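You operate a simulated robot arm through the tools that you are given. There is no shell and no other tool. Be economical: measure what you need, move in short steps, check, and stop when the job is done.

The job below is to be done with a simulated robot arm. You get a single attempt, and the scene is never put back.

Task
Empty the cream pan into the brown bin, the red pan into the yellow bin, and wipe the oil spots.
Fine: the bins on the parts bench; blue pad; pans and pad back; spill none; leave the blue bin.

It is judged by the outcome, as a careful person would: the job done as asked, and still so three seconds after it is handed in. It fails if anything else is knocked over, pushed out of place, dropped, spilled or broken.

Robot
A 7-joint arm with a two-finger parallel gripper, fixed in place. Base frame: the origin is at the foot of the arm, x ahead of it, y to its left, z up; the work surface is at about z = 760. Units: mm, rad, N and s.
With the tool pointing down near the work surface it reaches from about 200 to 740 mm from the base axis. Its first joint turns from -2.897 to 2.897 rad. Payload 1.57 kg.
The TCP is the grasp point between the finger pads, 30 mm short of the fingertips. In the tool frame z runs along the fingers and y along their closing line. Largest opening 110 mm; finger width 24, thickness 12; the body of the gripper, 48 by 112 mm, starts 78 mm behind the TCP.
Orientation is that of the tool frame in the base frame, as a unit quaternion [w, x, y, z]. With the fingers straight down and closing along the base's y, the tool's x points along the base's -x, its y along +y and its z along -z.

Tools
- The arm moves only by the tool apply_moves. Its argument "series" is one flat list of numbers, 7 for each row, row after row: the shift along the tool's x, y, z in units of 300 mm (1.0 is 300 mm), then the turn, a rotation vector about the tool's x, y, z in units of 60 degrees (1.0 is 60 degrees), then the closure in counts, from 0 (fully open) to 255 (shut). In form: [tx, ty, tz, wx, wy, wz, gripper, tx, ty, tz, wx, wy, wz, gripper, ...]. A call has 1 to 20 rows; each row is the pose to reach, as a shift and turn from the pose commanded when the call began, along the tool's axes at that moment. A call with a number of a shift or a turn outside -1 to 1 is refused whole. A row lasts 0.2 s, in which the tool goes at most 50 mm and 0.15 rad; a call with a longer step from one row to the next is refused whole, and so is a gripper value outside its range. A pose out of reach is approached as far as the arm can. The call stops where the force on the tool passes 90 N (or 10 N more than at its start, if that is more) or the arm is blocked; 0.2 s more then pass. Each finger travels about 45 mm/s and halts on what it meets, pressing with about 29 N; the grip force reading is that of the motor and also rises with nothing between the fingers. The clock runs only during rows and for 0.2 s after the last one: add rows that repeat a pose to give the fingers time. It gives the time, the measured TCP pose, the force on the tool (base axes), the opening and the grip force at its end, in the units of the frame above (readings bear some noise).
- Cameras (640 x 400 px; columns grow to the right, rows downward): "scene" is fixed at [399.3, -647.3, 1498.6]; the picture's right is [0.97, 0.24, 0.00], its down [0.22, -0.89, -0.40] and it looks along [-0.09, 0.39, -0.92] (base axes); focal length 264 px, centre (320, 200). "wrist" rides on the gripper at [70, 16, -141] in the tool frame; the picture's right is [-0.23, 0.97, 0.00], its down [-0.86, -0.20, -0.48] and it looks along [-0.47, -0.11, 0.88] (tool axes); focal length 222 px, centre (320, 200). There is no depth. A picture from a camera that has moved, and an enlarged one, comes with that camera's place and axes in the base frame and with its lens.
- capture(camera): a new picture of that camera. No time passes.
- slide_trunk(by): slides the trunk up (or, below 0, down) by that many mm; the arm rides with it, the base frame stays. It gives what a move gives, with no picture.
- inspect(camera, box): a new picture of the part [left, top, right, bottom] of that camera's present view, enlarged. No time passes.
- finish_job(): hands the job in; it is judged then, once.

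Work in short steps. Places have to be worked out from the pictures, the camera data and where the tool is seen: move nearer, look again, correct. Check each grasp and each placing, and mend what went wrong. You have 120 turns and 76 pictures in all, those below and enlarged ones among them. Open the gripper and draw the arm clear of the work before you hand the job in, unless the task says otherwise; then end with one line.

The tools are called after "Request:" as name(argument=value, ...) on one line, values as JSON. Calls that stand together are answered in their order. apply_moves: Moves the arm, as the interface text tells. Its arguments: {"type":"object","properties":{"series":{"type":"array","items":{"type":"number"}}},"required":["series"]} The other tools are called the same way: slide_trunk (by) slides the trunk up or down; capture (camera) takes a picture; inspect (camera, box) takes an enlarged picture of a part of a camera's view; finish_job () hands the job in.

At the start:

```text
t: 0.0
eef_pos: [195.1, -430.1, 1201.8]
ee_rot: [0.0, 0.0, 1.0, 0.0]
wrist_force: [-1.3, 0.1, -0.7]
width: 110.0
grip_force: 0.0
trunk travel left (down, up): [-525.0, 65.0]
```

scene: 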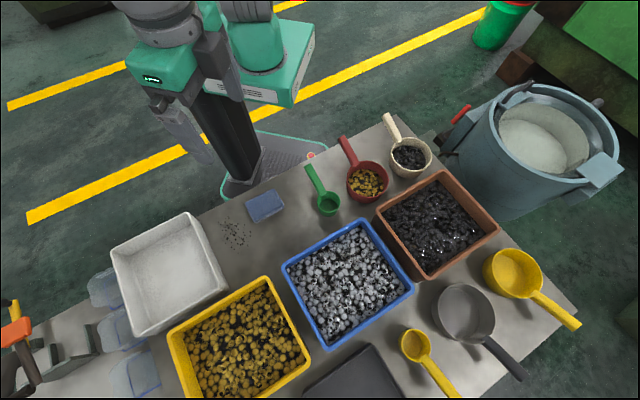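
wrist: 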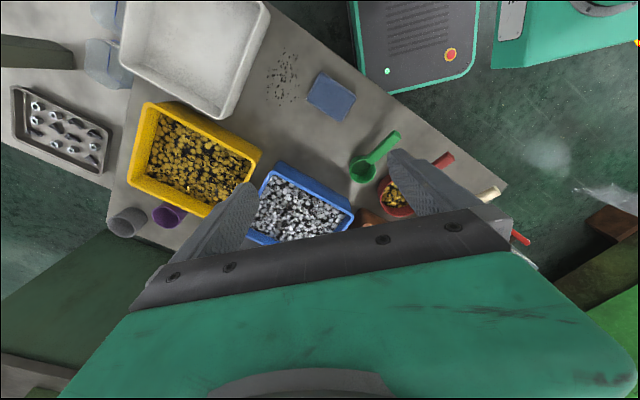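

I'll look closely at the pans, pad and spots first.

Request:
inspect(camera="scene", box=[290, 100, 450, 220])

Request:
inspect(camera="scene", box=[200, 170, 330, 260])

Request:
inspect(camera="scene", box=[340, 160, 600, 330])

```text
3.33 times, centred on (370, 160) of scene
camera zoom: at [399.3, -647.3, 1498.6], right [0.97, 0.24, 0.0], down [0.22, -0.89, -0.4], along [-0.09, 0.39, -0.92], focal length 880 px, centre (153, 333)
```

zoom: 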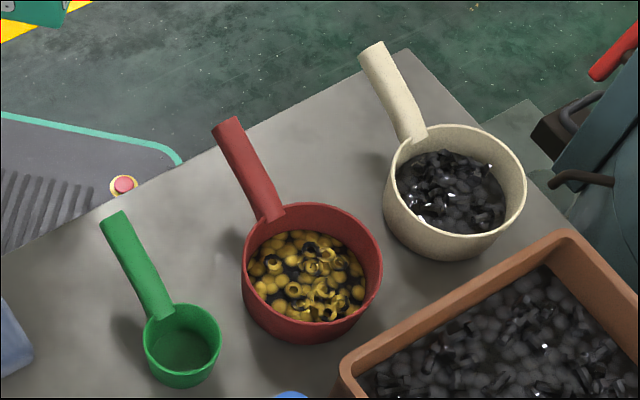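

```text
4.44 times, centred on (265, 215) of scene
camera zoom: at [399.3, -647.3, 1498.6], right [0.97, 0.24, 0.0], down [0.22, -0.89, -0.4], along [-0.09, 0.39, -0.92], focal length 1173 px, centre (564, 133)
```

zoom: 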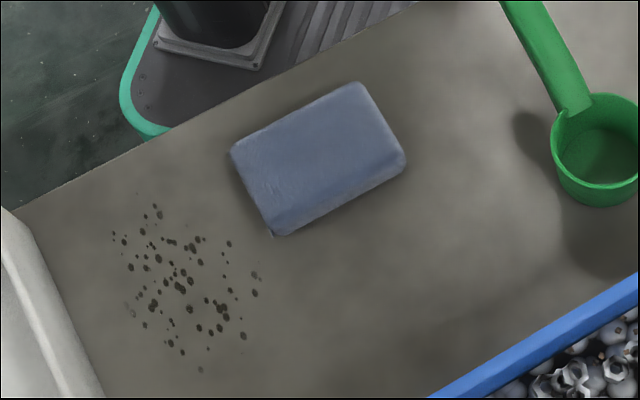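

```text
2.35 times, centred on (470, 245) of scene
camera zoom: at [399.3, -647.3, 1498.6], right [0.97, 0.24, 0.0], down [0.22, -0.89, -0.4], along [-0.09, 0.39, -0.92], focal length 621 px, centre (-33, 94)
```

zoom: 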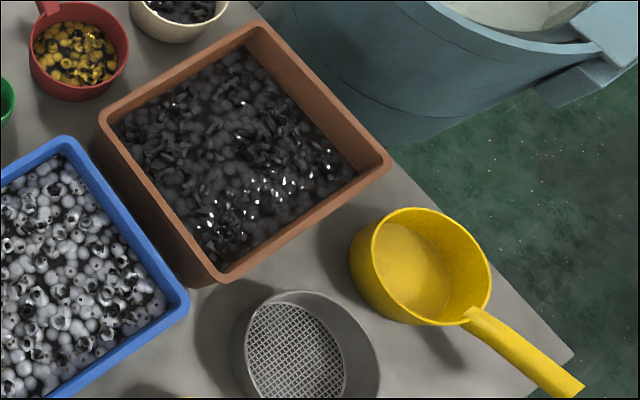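

Pad is about at (176,-399) with long side near 46°, spots around (110,-495). I lower the trunk partly and look from the wrist.

Request:
slide_trunk(by=-230)

Request:
capture(camera="wrist")

Request:
capture(camera="scene")

```text
t: 2.4
eef_pos: [194.3, -428.5, 971.0]
ee_rot: [0.0, 0.001, 1.0, 0.0]
wrist_force: [-0.2, 0.1, 0.1]
width: 110.2
grip_force: 0.1
trunk travel left (down, up): [-295.0, 295.0]
```

```text
70 pictures are left
camera wrist: at [125.1, -413.0, 1113.1], right [0.23, 0.97, 0.0], down [0.85, -0.2, 0.48], along [0.47, -0.11, -0.88], focal length 222 px, centre (320, 200)
```

wrist: 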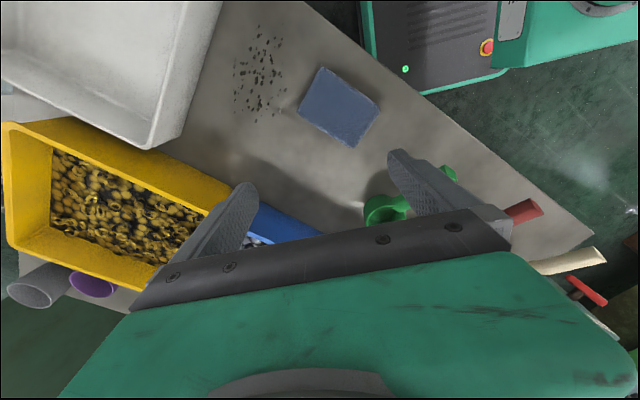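

```text
69 pictures are left
```

scene: 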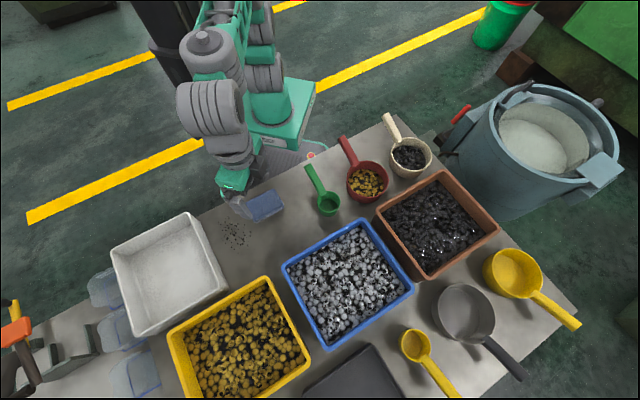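

Both views agree: pad centre about (171,-398), long side 47.5°. I turn and lower above it.

Request:
apply_moves(series=[0.013, 0.017, 0.05, 0, 0, -0.132, 0, 0.026, 0.034, 0.1, 0, 0, -0.264, 0, 0.039, 0.051, 0.16, 0, 0, -0.396, 0, 0.052, 0.068, 0.23, 0, 0, -0.528, 0, 0.065, 0.085, 0.3, 0, 0, -0.66, 0, 0.077, 0.102, 0.38, 0, 0, -0.79, 0])

Request:
capture(camera="wrist")

```text
t: 3.8
eef_pos: [171.1, -398.8, 856.6]
ee_rot: [-0.001, -0.403, 0.915, 0.0]
wrist_force: [0.6, -0.5, -0.7]
width: 109.9
grip_force: 0.0
trunk travel left (down, up): [-295.0, 295.0]
```

```text
68 pictures are left
camera wrist: at [112.3, -439.3, 998.6], right [-0.57, 0.82, 0.0], down [0.72, 0.5, 0.48], along [0.4, 0.27, -0.88], focal length 222 px, centre (320, 200)
```

wrist: 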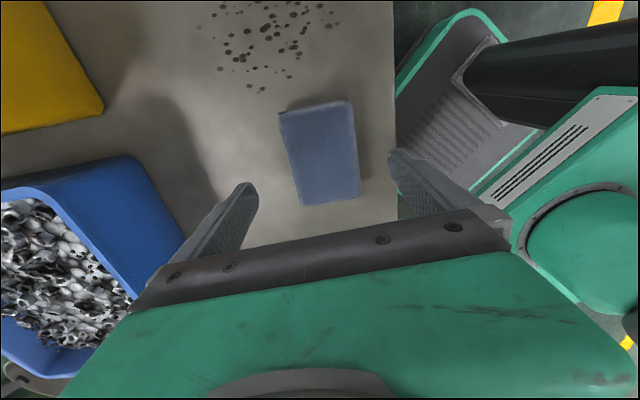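

Aligned. I go down to tips at ~768 and close on the pad.

Request:
apply_moves(series=[0, 0, 0.1, 0, 0, 0, 0, 0, 0, 0.193, 0, 0, 0, 0, 0, 0, 0.193, 0, 0, 0, 255, 0, 0, 0.193, 0, 0, 0, 255, 0, 0, 0.193, 0, 0, 0, 255, 0, 0, 0.193, 0, 0, 0, 255, 0, 0, 0.193, 0, 0, 0, 255])

Request:
capture(camera="wrist")

```text
t: 5.4
eef_pos: [171.4, -399.5, 798.8]
ee_rot: [0.0, -0.402, 0.916, 0.001]
wrist_force: [1.2, 0.8, -1.0]
width: 69.4
grip_force: 28.6
trunk travel left (down, up): [-295.0, 295.0]
```

```text
67 pictures are left
camera wrist: at [112.4, -439.1, 941.2], right [-0.56, 0.83, 0.0], down [0.73, 0.49, 0.48], along [0.4, 0.27, -0.88], focal length 222 px, centre (320, 200)
```

wrist: 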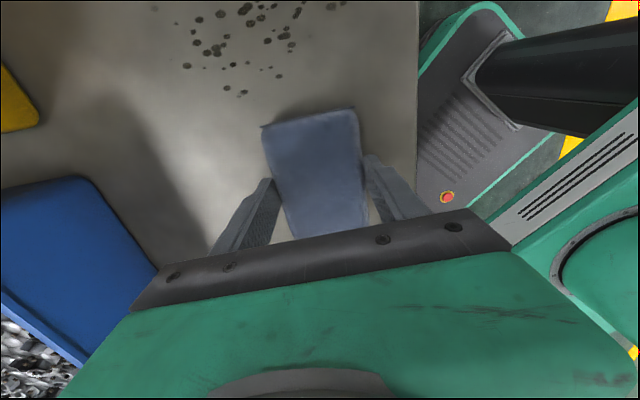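

The pad is held (69 mm). I press lightly and make the first wiping strokes toward the spots.

Request:
apply_moves(series=[0.05, 0.03, 0.008, 0, 0, 0, 255, 0.15, 0.05, 0.008, 0, 0, 0, 255, 0.25, 0.05, 0.008, 0, 0, 0, 255, 0.35, 0.05, 0.008, 0, 0, 0, 255, 0.35, 0.0, 0.008, 0, 0, 0, 255, 0.35, -0.05, 0.008, 0, 0, 0, 255, 0.25, -0.05, 0.008, 0, 0, 0, 255, 0.15, -0.05, 0.008, 0, 0, 0, 255])

Request:
capture(camera="wrist")

Request:
capture(camera="scene")

```text
t: 7.2
eef_pos: [152.7, -442.1, 798.8]
ee_rot: [0.001, -0.402, 0.916, -0.002]
wrist_force: [-4.1, -6.3, 29.5]
width: 69.0
grip_force: 29.2
trunk travel left (down, up): [-295.0, 295.0]
```

```text
66 pictures are left
camera wrist: at [93.3, -481.6, 940.2], right [-0.56, 0.83, 0.0], down [0.72, 0.5, 0.48], along [0.4, 0.27, -0.88], focal length 222 px, centre (320, 200)
```

wrist: 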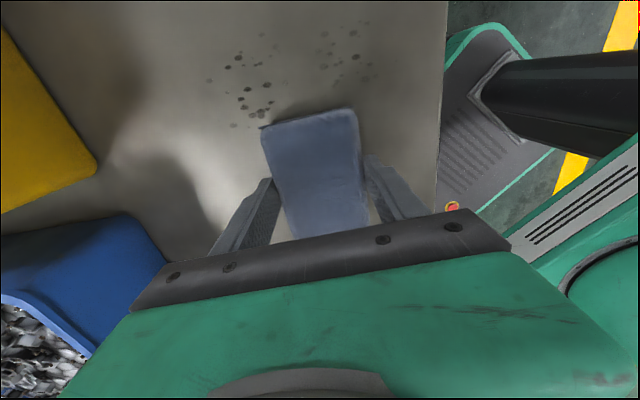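

```text
65 pictures are left
```

scene: 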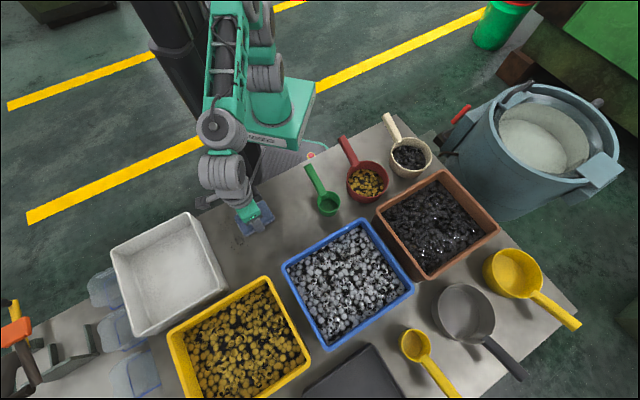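

Spots fade with each pass. I make more overlapping strokes over the whole patch.

Request:
apply_moves(series=[0, -0.067, 0, 0, 0, 0, 255, 0, -0.133, 0, 0, 0, 0, 255, 0.1, -0.133, 0, 0, 0, 0, 255, 0.21, -0.133, 0, 0, 0, 0, 255, 0.21, -0.09, 0, 0, 0, 0, 255, 0.1, -0.09, 0, 0, 0, 0, 255, 0, -0.09, 0, 0, 0, 0, 255, 0, -0.03, 0, 0, 0, 0, 255, 0.1, -0.03, 0, 0, 0, 0, 255, 0.21, -0.03, 0, 0, 0, 0, 255, 0.21, 0.05, 0, 0, 0, 0, 255, 0.1, 0.05, 0, 0, 0, 0, 255, 0, 0.05, 0, 0, 0, 0, 255, 0, 0.1, 0, 0, 0, 0, 255, 0.1, 0.1, 0, 0, 0, 0, 255, 0.21, 0.1, 0, 0, 0, 0, 255, 0.21, 0.15, 0, 0, 0, 0, 255, 0.1, 0.15, 0, 0, 0, 0, 255, 0, 0.15, 0, 0, 0, 0, 255, -0.1, 0.05, 0, 0, 0, 0, 255])

Request:
capture(camera="wrist")

Request:
inspect(camera="scene", box=[180, 180, 320, 270])

```text
t: 11.4
eef_pos: [161.0, -407.5, 797.3]
ee_rot: [0.001, -0.402, 0.916, 0.0]
wrist_force: [-3.5, -0.5, 11.5]
width: 69.4
grip_force: 29.1
trunk travel left (down, up): [-295.0, 295.0]
```

```text
64 pictures are left
camera wrist: at [102.5, -449.5, 938.7], right [-0.56, 0.83, 0.0], down [0.73, 0.49, 0.48], along [0.4, 0.27, -0.88], focal length 222 px, centre (320, 200)
```

wrist: 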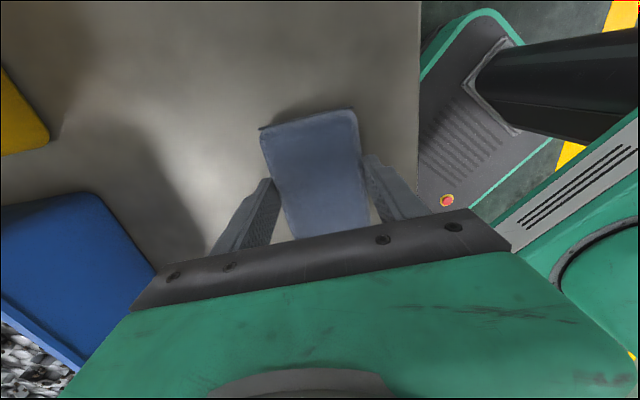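

```text
4.44 times, centred on (250, 225) of scene
camera zoom: at [399.3, -647.3, 1498.6], right [0.97, 0.24, 0.0], down [0.22, -0.89, -0.4], along [-0.09, 0.39, -0.92], focal length 1173 px, centre (631, 89)
```

zoom: 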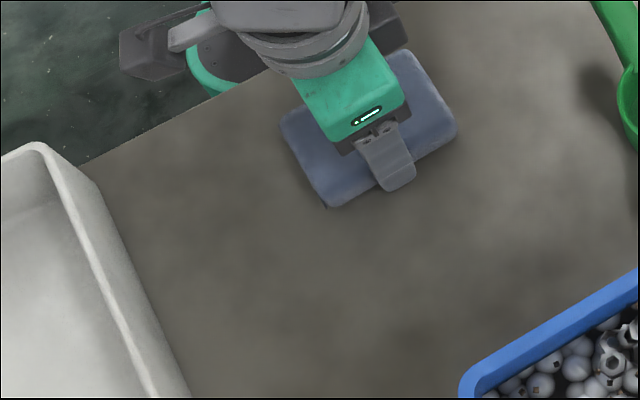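

Patch is clean. I slide the pad back to its place, release, and rise.

Request:
apply_moves(series=[-0.05, 0, -0.004, 0, 0, 0, 255, -0.05, 0, -0.008, 0, 0, 0, 255, -0.05, 0, -0.008, 0, 0, 0, 0, -0.05, 0, -0.008, 0, 0, 0, 0, -0.05, 0, -0.008, 0, 0, 0, 0, -0.05, 0, -0.008, 0, 0, 0, 0, -0.05, 0, -0.1, 0, 0, 0, 0, -0.05, 0, -0.25, 0, 0, 0, 0, -0.05, 0, -0.4, 0, 0, 0, 0, -0.05, 0, -0.55, 0, 0, 0, 0])

Request:
inspect(camera="scene", box=[200, 170, 330, 260])

Request:
capture(camera="wrist")

```text
t: 13.6
eef_pos: [172.0, -399.7, 962.3]
ee_rot: [-0.001, -0.402, 0.916, 0.001]
wrist_force: [0.9, -0.2, 0.5]
width: 110.0
grip_force: 0.1
trunk travel left (down, up): [-295.0, 295.0]
```

```text
4.44 times, centred on (265, 215) of scene
camera zoom: at [399.3, -647.3, 1498.6], right [0.97, 0.24, 0.0], down [0.22, -0.89, -0.4], along [-0.09, 0.39, -0.92], focal length 1173 px, centre (564, 133)
```

zoom: 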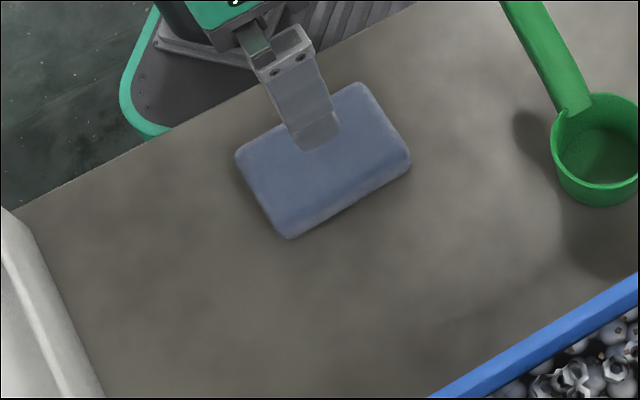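

```text
61 pictures are left
camera wrist: at [112.5, -439.7, 1103.5], right [-0.56, 0.83, 0.0], down [0.73, 0.49, 0.48], along [0.4, 0.27, -0.88], focal length 222 px, centre (320, 200)
```

wrist: 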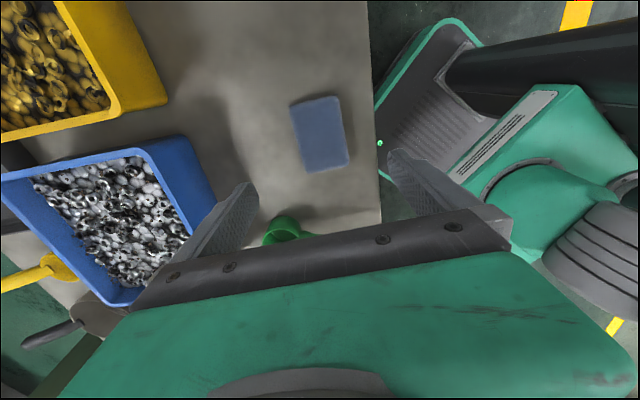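

Pad is back and the patch is clean. Next I move high over toward the cream pan, turning the tool so its x points along the handle to the bowl.

Request:
apply_moves(series=[-0.134, 0, -0.05, 0, 0, -0.117, 0, -0.267, 0, -0.1, 0, 0, -0.233, 0, -0.4, 0, -0.1, 0, 0, -0.35, 0, -0.535, -0.005, -0.1, 0, 0, -0.467, 0, -0.668, -0.01, -0.1, 0, 0, -0.583, 0, -0.802, -0.01, -0.1, 0, 0, -0.7, 0])

```text
t: 15.0
eef_pos: [336.3, -222.1, 992.3]
ee_rot: [0.0, -0.705, 0.71, 0.0]
wrist_force: [-0.9, -0.4, -0.2]
width: 110.1
grip_force: 0.1
trunk travel left (down, up): [-295.0, 295.0]
```

Request:
apply_moves(series=[-0.09, -0.09, 0, 0, 0, -0.106, 60, -0.18, -0.18, 0, 0, 0, -0.212, 116, -0.27, -0.27, 0, 0, 0, -0.318, 116, -0.36, -0.36, 0, 0, 0, -0.424, 116, -0.45, -0.45, 0, 0, 0, -0.53, 116, -0.54, -0.547, 0, 0, 0, -0.633, 116])

Request:
capture(camera="wrist")

Request:
capture(camera="scene")

```text
t: 16.4
eef_pos: [501.9, -62.0, 993.1]
ee_rot: [0.0, 0.897, -0.442, 0.0]
wrist_force: [-0.7, 0.0, 0.4]
width: 59.8
grip_force: 0.1
trunk travel left (down, up): [-295.0, 295.0]
```

```text
60 pictures are left
camera wrist: at [531.6, -126.6, 1134.8], right [-0.91, -0.41, 0.0], down [-0.36, 0.8, 0.48], along [-0.2, 0.43, -0.88], focal length 222 px, centre (320, 200)
```

wrist: 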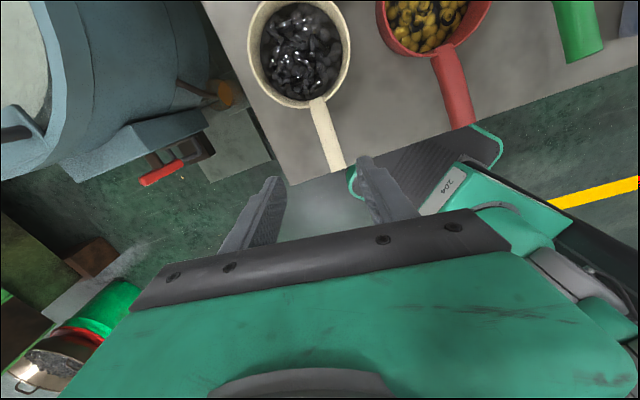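

```text
59 pictures are left
```

scene: 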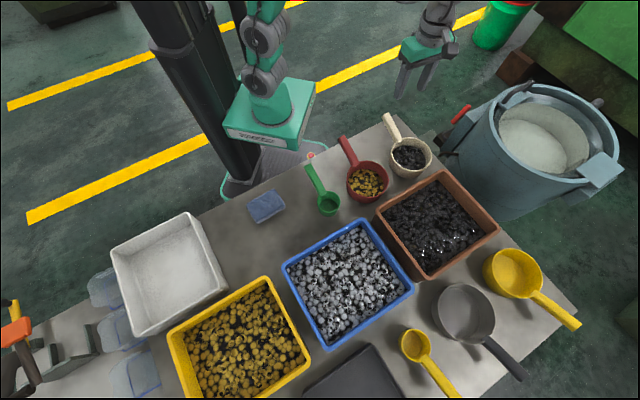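

Triangulating: cream bowl centre ≈(565,-144), rim z≈813, handle rises from (520,-106,818) to (465,-39,848). I move over the grasp point, partway down.

Request:
apply_moves(series=[0.035, 0.022, 0.1, 0, 0, -0.016, 116, 0.07, 0.045, 0.2, 0, 0, -0.033, 116, 0.07, 0.045, 0.34, 0, 0, -0.033, 116])

Request:
capture(camera="wrist")

Request:
inspect(camera="scene", box=[350, 50, 510, 170])

```text
t: 17.2
eef_pos: [504.0, -87.5, 888.3]
ee_rot: [0.0, 0.904, -0.427, 0.001]
wrist_force: [-1.0, 0.5, 0.4]
width: 59.8
grip_force: 0.0
trunk travel left (down, up): [-295.0, 295.0]
```

```text
58 pictures are left
camera wrist: at [535.6, -152.3, 1030.6], right [-0.9, -0.44, 0.0], down [-0.39, 0.79, 0.48], along [-0.21, 0.43, -0.88], focal length 222 px, centre (320, 200)
```

wrist: 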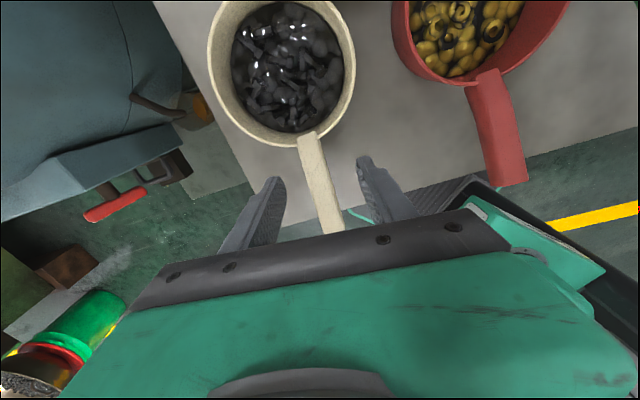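

```text
3.33 times, centred on (430, 110) of scene
camera zoom: at [399.3, -647.3, 1498.6], right [0.97, 0.24, 0.0], down [0.22, -0.89, -0.4], along [-0.09, 0.39, -0.92], focal length 880 px, centre (-47, 500)
```

zoom: 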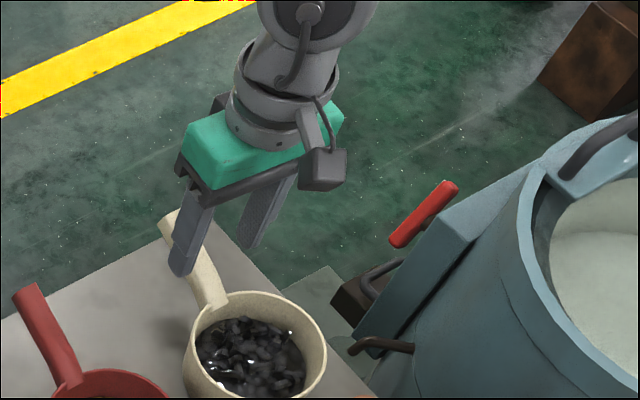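

Handle sits between the fingers. I shift ~3.5 mm, go down to z≈816 and close.

Request:
apply_moves(series=[0, -0.012, 0.12, 0, 0, 0, 116, 0, -0.012, 0.24, 0, 0, 0, 116, 0, -0.012, 0.24, 0, 0, 0, 255, 0, -0.012, 0.24, 0, 0, 0, 255, 0, -0.012, 0.24, 0, 0, 0, 255, 0, -0.012, 0.24, 0, 0, 0, 255, 0, -0.012, 0.24, 0, 0, 0, 255])

Request:
capture(camera="wrist")

Request:
inspect(camera="scene", box=[350, 70, 480, 190])

```text
t: 18.8
eef_pos: [508.2, -87.3, 817.0]
ee_rot: [0.001, 0.904, -0.427, 0.0]
wrist_force: [-0.5, 0.2, -0.4]
width: 23.7
grip_force: 29.5
trunk travel left (down, up): [-295.0, 295.0]
```

```text
56 pictures are left
camera wrist: at [539.1, -150.7, 958.5], right [-0.9, -0.44, 0.0], down [-0.39, 0.79, 0.48], along [-0.21, 0.43, -0.88], focal length 222 px, centre (320, 200)
```

wrist: 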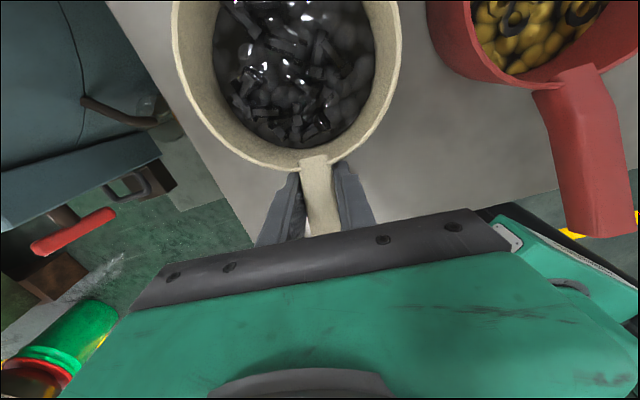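

```text
3.33 times, centred on (415, 130) of scene
camera zoom: at [399.3, -647.3, 1498.6], right [0.97, 0.24, 0.0], down [0.22, -0.89, -0.4], along [-0.09, 0.39, -0.92], focal length 880 px, centre (3, 433)
```

zoom: 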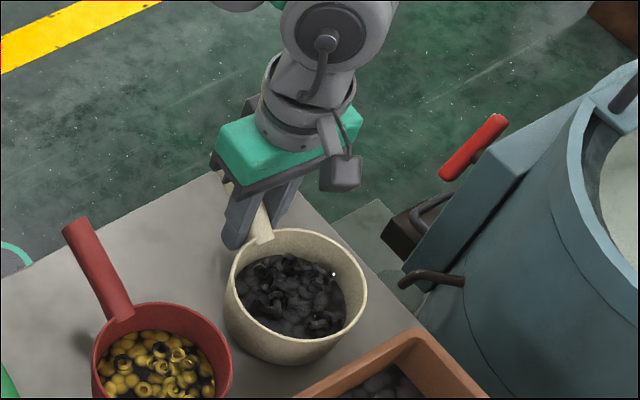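

Gripped at 23.7 mm. I lift slowly a little and check weight and sag.

Request:
apply_moves(series=[0, 0, -0.02, 0, 0, 0, 255, 0, 0, -0.05, 0, 0, 0, 255, 0, 0, -0.09, 0, 0, 0, 255, 0, 0, -0.13, 0, 0, 0, 255, 0, 0, -0.13, 0, 0, 0, 255])

Request:
capture(camera="wrist")

Request:
inspect(camera="scene", box=[350, 70, 480, 190])

```text
t: 20.0
eef_pos: [507.1, -86.4, 857.3]
ee_rot: [0.0, 0.904, -0.427, -0.001]
wrist_force: [-0.9, -0.3, -2.6]
width: 23.8
grip_force: 28.7
trunk travel left (down, up): [-295.0, 295.0]
```

```text
54 pictures are left
camera wrist: at [538.8, -150.0, 999.2], right [-0.9, -0.44, 0.0], down [-0.39, 0.79, 0.48], along [-0.21, 0.43, -0.88], focal length 222 px, centre (320, 200)
```

wrist: 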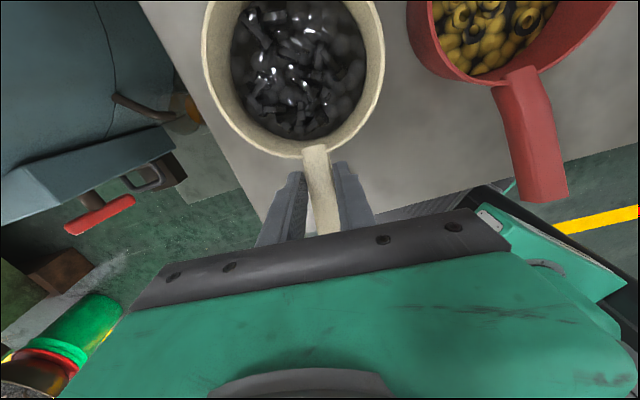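

```text
3.33 times, centred on (415, 130) of scene
camera zoom: at [399.3, -647.3, 1498.6], right [0.97, 0.24, 0.0], down [0.22, -0.89, -0.4], along [-0.09, 0.39, -0.92], focal length 880 px, centre (3, 433)
```

zoom: 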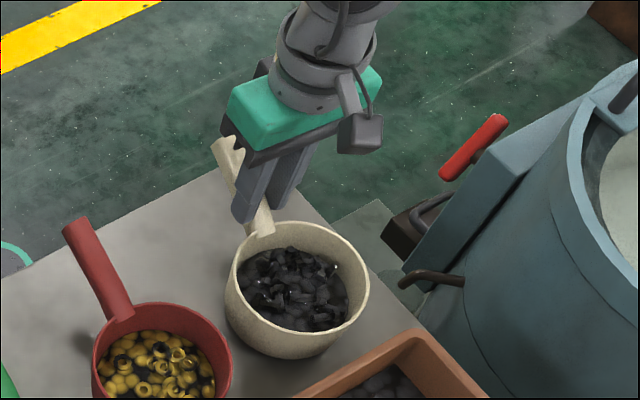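

The pan sags in this vertical grip (bowl dropped relative to the hand), so friction across a short patch isn't enough. I set it back down and release; then regrip with the tool tilted along the handle for a longer pad contact.

Request:
apply_moves(series=[0, 0, 0.03, 0, 0, 0, 255, 0, 0, 0.06, 0, 0, 0, 255, 0, 0, 0.09, 0, 0, 0, 255, 0, 0, 0.115, 0, 0, 0, 255, 0, 0, 0.13, 0, 0, 0, 255, 0, 0, 0.13, 0, 0, 0, 255])

Request:
capture(camera="wrist")

```text
t: 21.4
eef_pos: [505.6, -85.1, 819.2]
ee_rot: [0.0, 0.904, -0.427, 0.002]
wrist_force: [-3.3, 4.6, 18.9]
width: 23.5
grip_force: 29.2
trunk travel left (down, up): [-295.0, 295.0]
```

```text
52 pictures are left
camera wrist: at [537.9, -149.3, 960.7], right [-0.9, -0.44, 0.0], down [-0.39, 0.79, 0.48], along [-0.21, 0.43, -0.88], focal length 222 px, centre (320, 200)
```

wrist: 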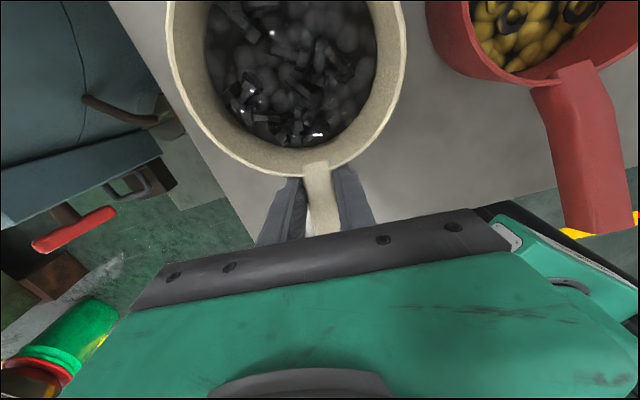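

Now I release and back up, then check the pan sits flat.

Request:
apply_moves(series=[0, 0, 0, 0, 0, 0, 200, 0, 0, 0, 0, 0, 0, 160, 0, 0, 0, 0, 0, 0, 116, 0, 0, 0, 0, 0, 0, 116, 0, 0, -0.1, 0, 0, 0, 116, 0, 0, -0.24, 0, 0, 0, 116, 0, 0, -0.4, 0, 0, 0, 116, 0, 0, -0.5, 0, 0, 0, 116])

Request:
capture(camera="wrist")

Request:
inspect(camera="scene", box=[290, 100, 450, 220])

```text
t: 23.2
eef_pos: [506.7, -83.6, 969.7]
ee_rot: [-0.001, 0.904, -0.427, 0.0]
wrist_force: [0.1, 0.2, 0.4]
width: 59.8
grip_force: 0.1
trunk travel left (down, up): [-295.0, 295.0]
```

```text
51 pictures are left
camera wrist: at [539.4, -148.8, 1111.1], right [-0.9, -0.44, 0.0], down [-0.39, 0.79, 0.48], along [-0.21, 0.43, -0.88], focal length 222 px, centre (320, 200)
```

wrist: 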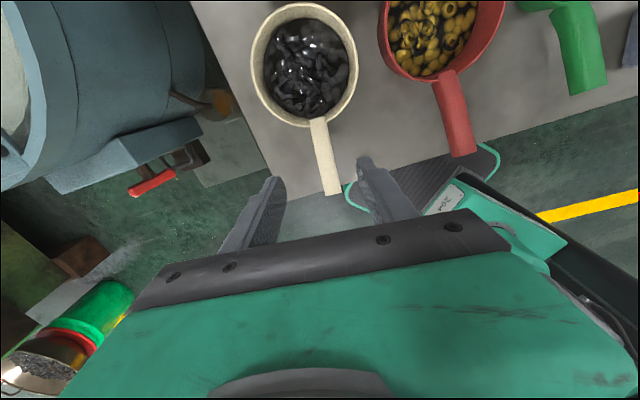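

```text
3.33 times, centred on (370, 160) of scene
camera zoom: at [399.3, -647.3, 1498.6], right [0.97, 0.24, 0.0], down [0.22, -0.89, -0.4], along [-0.09, 0.39, -0.92], focal length 880 px, centre (153, 333)
```

zoom: 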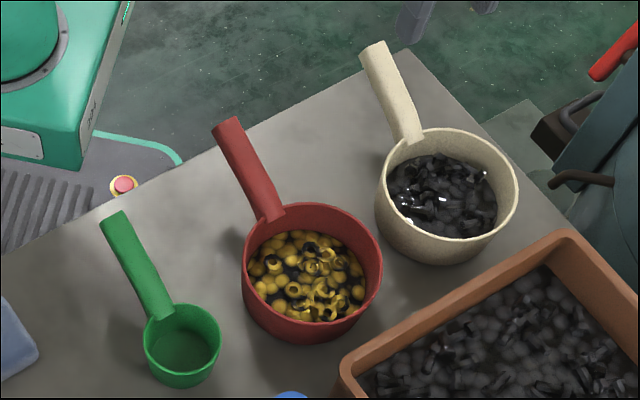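

The pan sits flat, turned only slightly. I tilt the tool 45° along the handle over the new grasp point (495,-78).

Request:
apply_moves(series=[-0.006, 0.003, 0, 0, 0.125, 0, 116, -0.013, 0.006, 0, 0, 0.25, 0, 116, -0.02, 0.009, 0, 0, 0.375, 0, 116, -0.026, 0.012, 0, 0, 0.5, 0, 116, -0.033, 0.015, 0, 0, 0.625, 0, 116, -0.039, 0.018, 0, 0, 0.75, 0, 116, -0.039, 0.018, 0, 0, 0.75, 0, 116])

Request:
capture(camera="wrist")

Request:
capture(camera="scene")

```text
t: 24.8
eef_pos: [494.7, -80.0, 968.2]
ee_rot: [0.165, 0.835, -0.395, 0.346]
wrist_force: [-0.1, -0.5, -0.1]
width: 59.9
grip_force: 0.0
out of reach, approached as far as the arm can: row 1
trunk travel left (down, up): [-295.0, 295.0]
```

```text
49 pictures are left
camera wrist: at [450.7, -50.7, 1118.0], right [-0.85, -0.49, -0.16], down [-0.44, 0.85, -0.27], along [0.27, -0.16, -0.95], focal length 222 px, centre (320, 200)
```

wrist: 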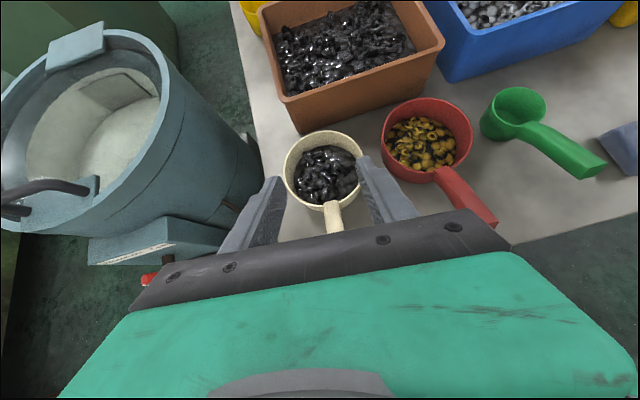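

```text
48 pictures are left
```

scene: 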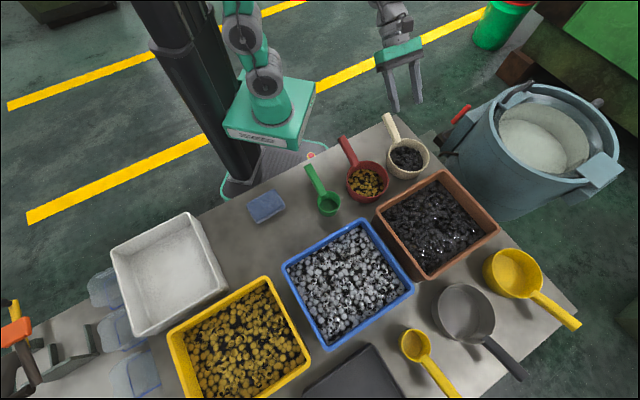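

Tilt reached. Before gripping, I test in free air how far the tool can roll about its own axis (needed for pouring).

Request:
apply_moves(series=[0, 0, 0, 0, 0, -0.14, 116, 0, 0, 0, 0, 0, -0.28, 116, 0, 0, 0, 0, 0, -0.42, 116, 0, 0, 0, 0, 0, -0.56, 116, 0, 0, 0, 0, 0, -0.7, 116, 0, 0, 0, 0, 0, -0.84, 116, 0, 0, 0, 0, 0, -0.98, 116])

Request:
apply_moves(series=[0, 0, 0, 0, 0, -0.14, 116, 0, 0, 0, 0, 0, -0.28, 116, 0, 0, 0, 0, 0, -0.42, 116, 0, 0, 0, 0, 0, -0.56, 116, 0, 0, 0, 0, 0, -0.7, 116, 0, 0, 0, 0, 0, -0.84, 116, 0, 0, 0, 0, 0, -0.98, 116])

```text
t: 26.4
eef_pos: [444.2, 50.1, 792.0]
ee_rot: [0.307, 0.917, 0.039, 0.253]
wrist_force: [-0.6, -0.5, 0.2]
width: 60.0
grip_force: 0.2
out of reach, approached as far as the arm can: row 2, 3, 4, 5, 6, 7
trunk travel left (down, up): [-295.0, 295.0]
```

```text
t: 28.0
eef_pos: [309.9, 119.6, 545.6]
ee_rot: [0.402, 0.784, 0.463, 0.094]
wrist_force: [0.4, 0.4, -0.5]
width: 60.1
grip_force: 0.0
out of reach, approached as far as the arm can: row 1, 2, 3, 4, 5, 6, 7
trunk travel left (down, up): [-295.0, 295.0]
```

The arm dropped off the bench side as it hit a joint limit. I look before moving back.

Request:
capture(camera="scene")

Request:
capture(camera="wrist")

```text
47 pictures are left
```

scene: 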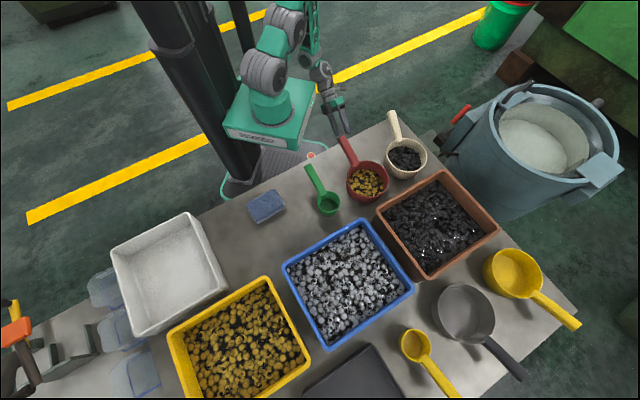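

```text
46 pictures are left
camera wrist: at [285.9, 248.7, 635.5], right [0.51, -0.42, 0.75], down [-0.85, -0.37, 0.36], along [0.13, -0.82, -0.55], focal length 222 px, centre (320, 200)
```

wrist: 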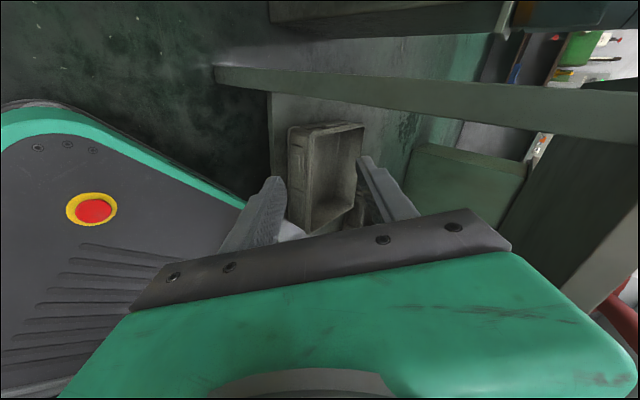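

Gripper is well outside the bench edge. That roll direction meets a joint limit, so I'll use the opposite one later. I raise the trunk for clearance first.

Request:
slide_trunk(by=250)

Request:
apply_moves(series=[0, 0, 0, 0, 0, 0.14, 116, 0, 0, 0, 0, 0, 0.28, 116, 0, 0, 0, 0, 0, 0.42, 116, 0, 0, 0, 0, 0, 0.56, 116])

```text
t: 30.6
eef_pos: [309.8, 119.4, 796.5]
ee_rot: [0.403, 0.784, 0.462, 0.094]
wrist_force: [-0.2, -0.4, -0.3]
width: 59.9
grip_force: 0.0
trunk travel left (down, up): [-545.0, 45.0]
```

```text
t: 31.6
eef_pos: [309.4, 120.0, 797.3]
ee_rot: [0.359, 0.885, 0.214, 0.206]
wrist_force: [0.9, -0.2, 0.7]
width: 60.0
grip_force: 0.1
trunk travel left (down, up): [-545.0, 45.0]
```

Now the tool rolls freely the other way. I rise and keep rolling +z toward the flipped orientation.

Request:
apply_moves(series=[0.02, 0.069, -0.063, 0, 0, 0.14, 116, 0.04, 0.138, -0.125, 0, 0, 0.28, 116, 0.06, 0.207, -0.188, 0, 0, 0.42, 116, 0.08, 0.276, -0.25, 0, 0, 0.56, 116, 0.1, 0.345, -0.313, 0, 0, 0.7, 116, 0.12, 0.414, -0.376, 0, 0, 0.84, 116, 0.141, 0.482, -0.439, 0, 0, 0.98, 116])

Request:
apply_moves(series=[0, 0, 0, 0, 0, 0.14, 116, 0, 0, 0, 0, 0, 0.28, 116, 0, 0, 0, 0, 0, 0.42, 116, 0, 0, 0, 0, 0, 0.56, 116, 0, 0, 0, 0, 0, 0.7, 116, 0, 0, 0, 0, 0, 0.84, 116, 0, 0, 0, 0, 0, 0.98, 116])

```text
t: 33.2
eef_pos: [309.3, 119.2, 998.5]
ee_rot: [0.212, 0.876, -0.248, 0.357]
wrist_force: [0.9, -0.1, -0.1]
width: 60.2
grip_force: 0.1
trunk travel left (down, up): [-545.0, 45.0]
```

```text
t: 34.8
eef_pos: [310.3, 120.2, 995.1]
ee_rot: [-0.008, -0.642, 0.645, -0.414]
wrist_force: [-0.4, -0.4, 0.2]
width: 59.9
grip_force: 0.0
trunk travel left (down, up): [-545.0, 45.0]
```

Request:
apply_moves(series=[0, 0, 0, 0, 0, 0.14, 116, 0, 0, 0, 0, 0, 0.28, 116, 0, 0, 0, 0, 0, 0.42, 116, 0, 0, 0, 0, 0, 0.56, 116, 0, 0, 0, 0, 0, 0.7, 116, 0, 0, 0, 0, 0, 0.84, 116, 0, 0, 0, 0, 0, 0.98, 116])

Request:
apply_moves(series=[0, 0, 0, 0, 0, 0.14, 116, 0, 0, 0, 0, 0, 0.28, 116, 0, 0, 0, 0, 0, 0.42, 116, 0, 0, 0, 0, 0, 0.56, 116, 0, 0, 0, 0, 0, 0.7, 116, 0, 0, 0, 0, 0, 0.84, 116, 0, 0, 0, 0, 0, 0.98, 116])

```text
t: 36.4
eef_pos: [310.1, 120.1, 996.7]
ee_rot: [0.195, -0.242, 0.878, -0.365]
wrist_force: [0.8, -0.2, -0.3]
width: 60.1
grip_force: 0.1
trunk travel left (down, up): [-545.0, 45.0]
```

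```text
t: 38.0
eef_pos: [310.8, 119.2, 997.4]
ee_rot: [0.35, 0.221, 0.883, -0.222]
wrist_force: [0.4, 0.0, 0.3]
width: 60.3
grip_force: 0.1
trunk travel left (down, up): [-545.0, 45.0]
```

Orientation nearly as wanted. I lower the trunk 100, then move over the cream handle while finishing the roll.

Request:
slide_trunk(by=-100)

Request:
apply_moves(series=[-0.1, -0.034, 0.05, 0.007, 0.002, 0.05, 116, -0.2, -0.069, 0.13, 0.014, 0.005, 0.1, 116, -0.304, -0.103, 0.232, 0.02, 0.007, 0.15, 116, -0.406, -0.138, 0.31, 0.027, 0.009, 0.2, 116, -0.507, -0.172, 0.387, 0.034, 0.011, 0.25, 116, -0.609, -0.206, 0.464, 0.041, 0.014, 0.3, 116, -0.71, -0.241, 0.542, 0.048, 0.016, 0.349, 116])

Request:
capture(camera="wrist")

Request:
inspect(camera="scene", box=[330, 40, 490, 180])

```text
t: 39.3
eef_pos: [309.1, 119.4, 895.9]
ee_rot: [0.349, 0.219, 0.884, -0.223]
wrist_force: [-0.5, 0.3, 0.5]
width: 59.9
grip_force: 0.0
trunk travel left (down, up): [-445.0, 145.0]
```

```text
t: 40.9
eef_pos: [496.3, -76.7, 959.0]
ee_rot: [0.371, 0.386, 0.826, -0.176]
wrist_force: [0.1, 0.4, -0.3]
width: 60.1
grip_force: 0.0
trunk travel left (down, up): [-445.0, 145.0]
```

```text
45 pictures are left
camera wrist: at [412.0, 50.6, 1001.1], right [0.85, 0.51, 0.17], down [-0.02, -0.29, 0.96], along [0.53, -0.81, -0.23], focal length 222 px, centre (320, 200)
```

wrist: 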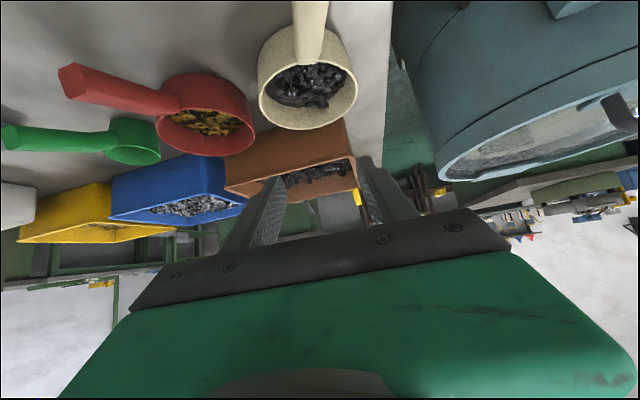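

```text
2.86 times, centred on (410, 110) of scene
camera zoom: at [399.3, -647.3, 1498.6], right [0.97, 0.24, 0.0], down [0.22, -0.89, -0.4], along [-0.09, 0.39, -0.92], focal length 754 px, centre (63, 457)
```

zoom: 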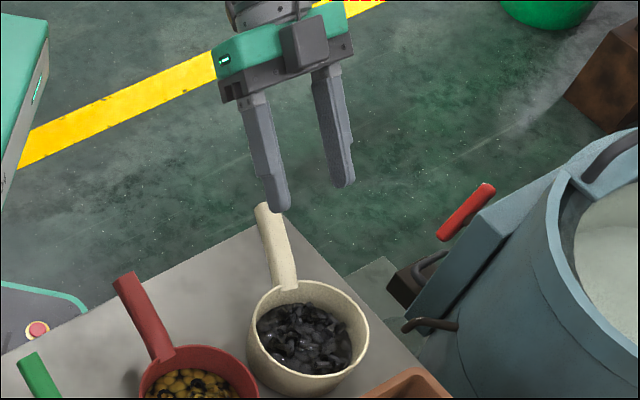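

The pan was evidently brushed and turned ~9° (handle now ~120°). I re-aim: rotate −9.6°, move above (500,-65) and lower to 880.

Request:
apply_moves(series=[0.07, 0.012, 0.053, 0.04, 0, 0.035, 116, 0.14, 0.024, 0.105, 0.08, 0, 0.07, 116, 0.211, 0.036, 0.158, 0.12, 0, 0.106, 116])

Request:
capture(camera="wrist")

Request:
inspect(camera="scene", box=[350, 70, 470, 190])

```text
t: 41.7
eef_pos: [499.3, -64.7, 879.7]
ee_rot: [0.355, 0.454, 0.791, -0.205]
wrist_force: [-0.6, -0.2, 0.8]
width: 59.9
grip_force: 0.0
trunk travel left (down, up): [-445.0, 145.0]
```

```text
43 pictures are left
camera wrist: at [437.9, 75.0, 921.7], right [0.92, 0.36, 0.17], down [-0.07, -0.28, 0.96], along [0.39, -0.89, -0.23], focal length 222 px, centre (320, 200)
```

wrist: 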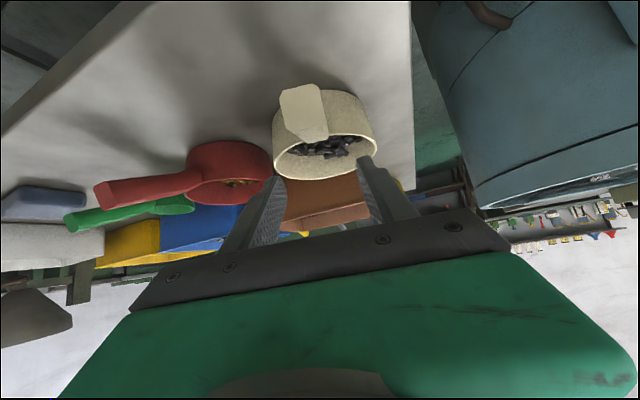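

```text
3.33 times, centred on (410, 130) of scene
camera zoom: at [399.3, -647.3, 1498.6], right [0.97, 0.24, 0.0], down [0.22, -0.89, -0.4], along [-0.09, 0.39, -0.92], focal length 880 px, centre (20, 433)
```

zoom: 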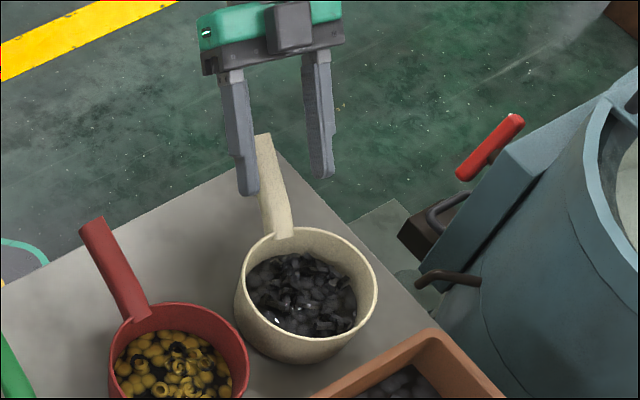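

Handle lies ~4 mm to +y of the tool centre. I correct, descend to z≈823, and close.

Request:
apply_moves(series=[0.05, 0.015, 0.042, 0.018, 0, 0.016, 116, 0.1, 0.015, 0.084, 0.037, 0, 0.033, 116, 0.142, 0.015, 0.126, 0.037, 0, 0.033, 116, 0.142, 0.015, 0.126, 0.037, 0, 0.033, 160, 0.142, 0.015, 0.126, 0.037, 0, 0.033, 200, 0.142, 0.015, 0.126, 0.037, 0, 0.033, 255, 0.142, 0.015, 0.126, 0.037, 0, 0.033, 255, 0.142, 0.015, 0.126, 0.037, 0, 0.033, 255, 0.142, 0.015, 0.126, 0.037, 0, 0.033, 255])

Request:
capture(camera="wrist")

Request:
inspect(camera="scene", box=[350, 70, 470, 190])

```text
t: 43.7
eef_pos: [503.3, -63.5, 823.5]
ee_rot: [0.35, 0.474, 0.779, -0.215]
wrist_force: [-0.9, 0.4, -0.4]
width: 23.7
grip_force: 29.1
trunk travel left (down, up): [-445.0, 145.0]
```

```text
41 pictures are left
camera wrist: at [448.2, 79.8, 865.3], right [0.94, 0.31, 0.17], down [-0.08, -0.28, 0.96], along [0.34, -0.91, -0.23], focal length 222 px, centre (320, 200)
```

wrist: 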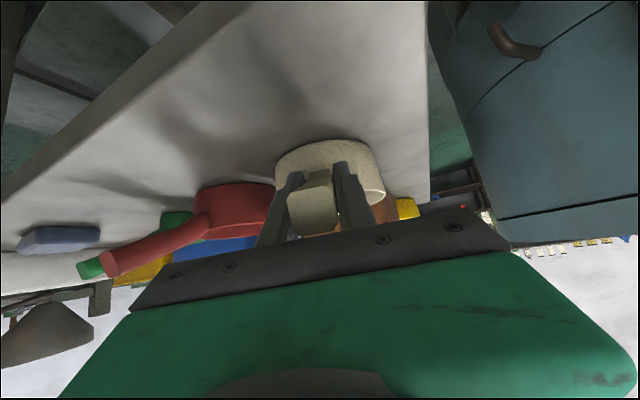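

```text
3.33 times, centred on (410, 130) of scene
camera zoom: at [399.3, -647.3, 1498.6], right [0.97, 0.24, 0.0], down [0.22, -0.89, -0.4], along [-0.09, 0.39, -0.92], focal length 880 px, centre (20, 433)
```

zoom: 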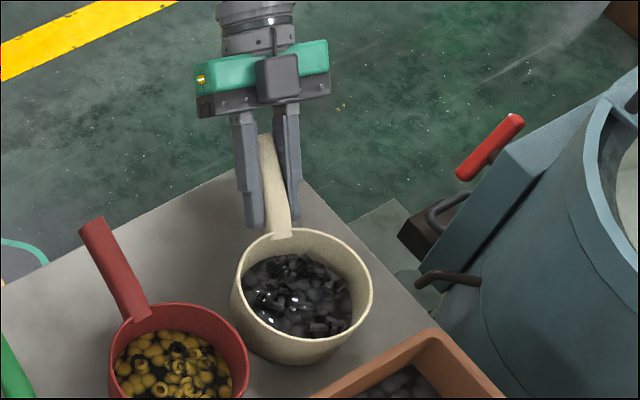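

Good long grip. I lift 40 mm slowly and check for sag.

Request:
apply_moves(series=[-0.015, 0, -0.013, 0, 0, 0, 255, -0.04, 0, -0.035, 0, 0, 0, 255, -0.07, 0, -0.062, 0, 0, 0, 255, -0.1, 0, -0.088, 0, 0, 0, 255, -0.1, 0, -0.088, 0, 0, 0, 255])

Request:
inspect(camera="scene", box=[350, 70, 470, 190])

Request:
capture(camera="wrist")

```text
t: 44.9
eef_pos: [502.7, -62.1, 863.5]
ee_rot: [0.35, 0.474, 0.779, -0.216]
wrist_force: [0.4, -0.1, -3.3]
width: 23.6
grip_force: 29.0
trunk travel left (down, up): [-445.0, 145.0]
```

```text
3.33 times, centred on (410, 130) of scene
camera zoom: at [399.3, -647.3, 1498.6], right [0.97, 0.24, 0.0], down [0.22, -0.89, -0.4], along [-0.09, 0.39, -0.92], focal length 880 px, centre (20, 433)
```

zoom: 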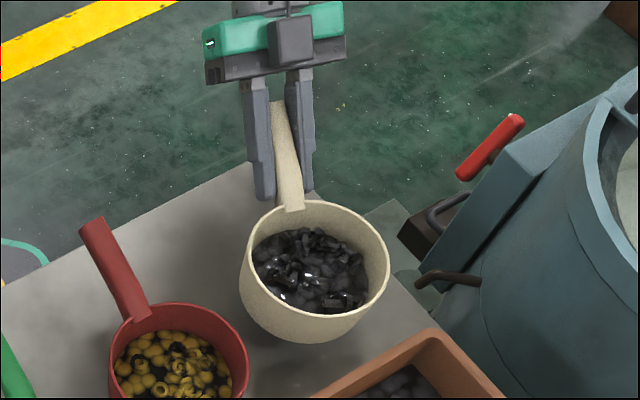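

```text
38 pictures are left
camera wrist: at [448.4, 80.4, 905.4], right [0.94, 0.31, 0.17], down [-0.08, -0.28, 0.96], along [0.34, -0.91, -0.23], focal length 222 px, centre (320, 200)
```

wrist: 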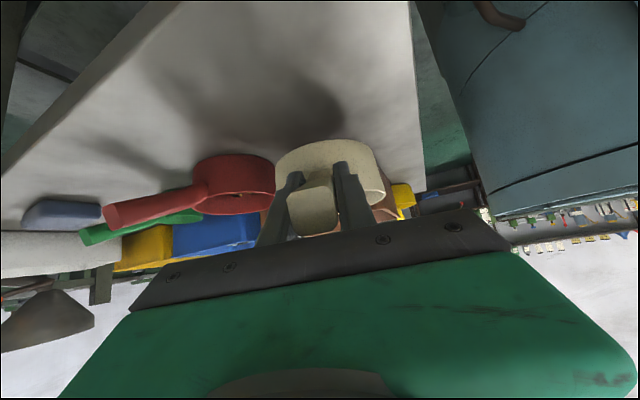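

The pan holds level with no sag. I raise it 100 mm, then carry it level over the brown bin.

Request:
apply_moves(series=[-0.06, 0, -0.053, 0, 0, 0, 255, -0.12, 0, -0.106, 0, 0, 0, 255, -0.19, 0, -0.168, 0, 0, 0, 255, -0.25, 0, -0.221, 0, 0, 0, 255, -0.29, -0.011, -0.175, 0, 0, 0, 255, -0.35, -0.027, -0.107, 0, 0, 0, 255, -0.42, -0.045, -0.028, 0, 0, 0, 255, -0.49, -0.064, 0.05, 0, 0, 0, 255, -0.56, -0.083, 0.13, 0, 0, 0, 255, -0.63, -0.102, 0.209, 0, 0, 0, 255, -0.7, -0.121, 0.288, 0, 0, 0, 255, -0.75, -0.134, 0.345, 0, 0, 0, 255, -0.782, -0.143, 0.381, 0, 0, 0, 255])

Request:
capture(camera="scene")

Request:
capture(camera="wrist")

```text
t: 47.7
eef_pos: [576.6, -297.0, 962.4]
ee_rot: [0.35, 0.474, 0.779, -0.214]
wrist_force: [-0.8, 0.3, -3.6]
width: 24.0
grip_force: 28.9
trunk travel left (down, up): [-445.0, 145.0]
```

```text
37 pictures are left
```

scene: 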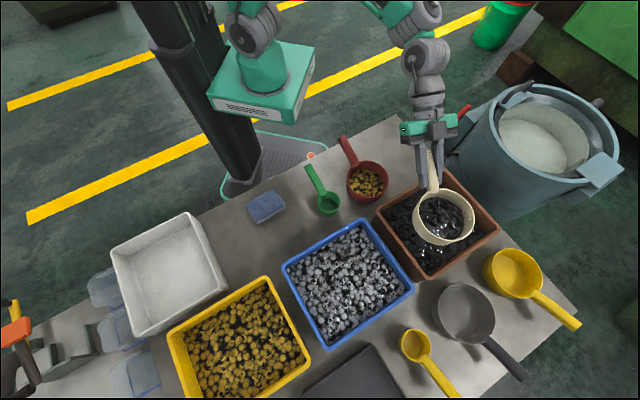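

```text
36 pictures are left
camera wrist: at [521.8, -154.3, 1004.5], right [0.94, 0.31, 0.17], down [-0.08, -0.28, 0.96], along [0.34, -0.91, -0.23], focal length 222 px, centre (320, 200)
```

wrist: 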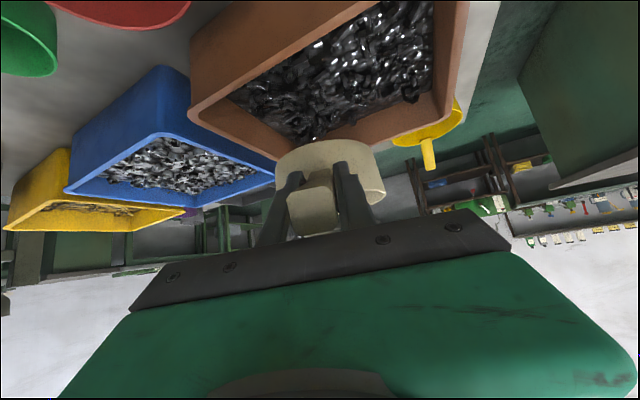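

Bowl is over the bin. I pitch the tool up 30° (all above the bin) before rolling.

Request:
apply_moves(series=[0, 0, 0, 0, -0.1, 0, 255, 0, 0, 0, 0, -0.2, 0, 255, 0, 0, 0, 0, -0.3, 0, 255, 0, 0, 0, 0, -0.4, 0, 255, 0, 0, 0, 0, -0.5, 0, 255])

Request:
apply_moves(series=[0, 0, 0, 0, 0, -0.12, 255, 0, 0, 0, 0, 0, -0.24, 255])

Request:
capture(camera="scene")

```text
t: 48.9
eef_pos: [576.5, -295.5, 962.1]
ee_rot: [0.54, 0.402, 0.662, -0.33]
wrist_force: [-0.2, 0.1, -3.0]
width: 23.8
grip_force: 28.6
trunk travel left (down, up): [-445.0, 145.0]
```

```text
t: 49.5
eef_pos: [576.8, -296.8, 962.6]
ee_rot: [0.493, 0.316, 0.707, -0.396]
wrist_force: [-0.4, -0.5, -3.0]
width: 23.9
grip_force: 29.5
trunk travel left (down, up): [-445.0, 145.0]
```

```text
35 pictures are left
```

scene: 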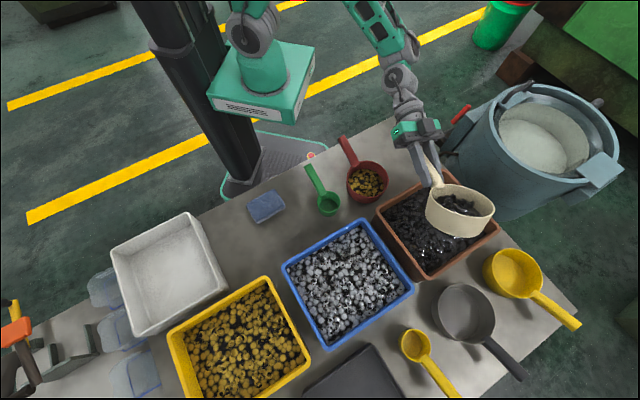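

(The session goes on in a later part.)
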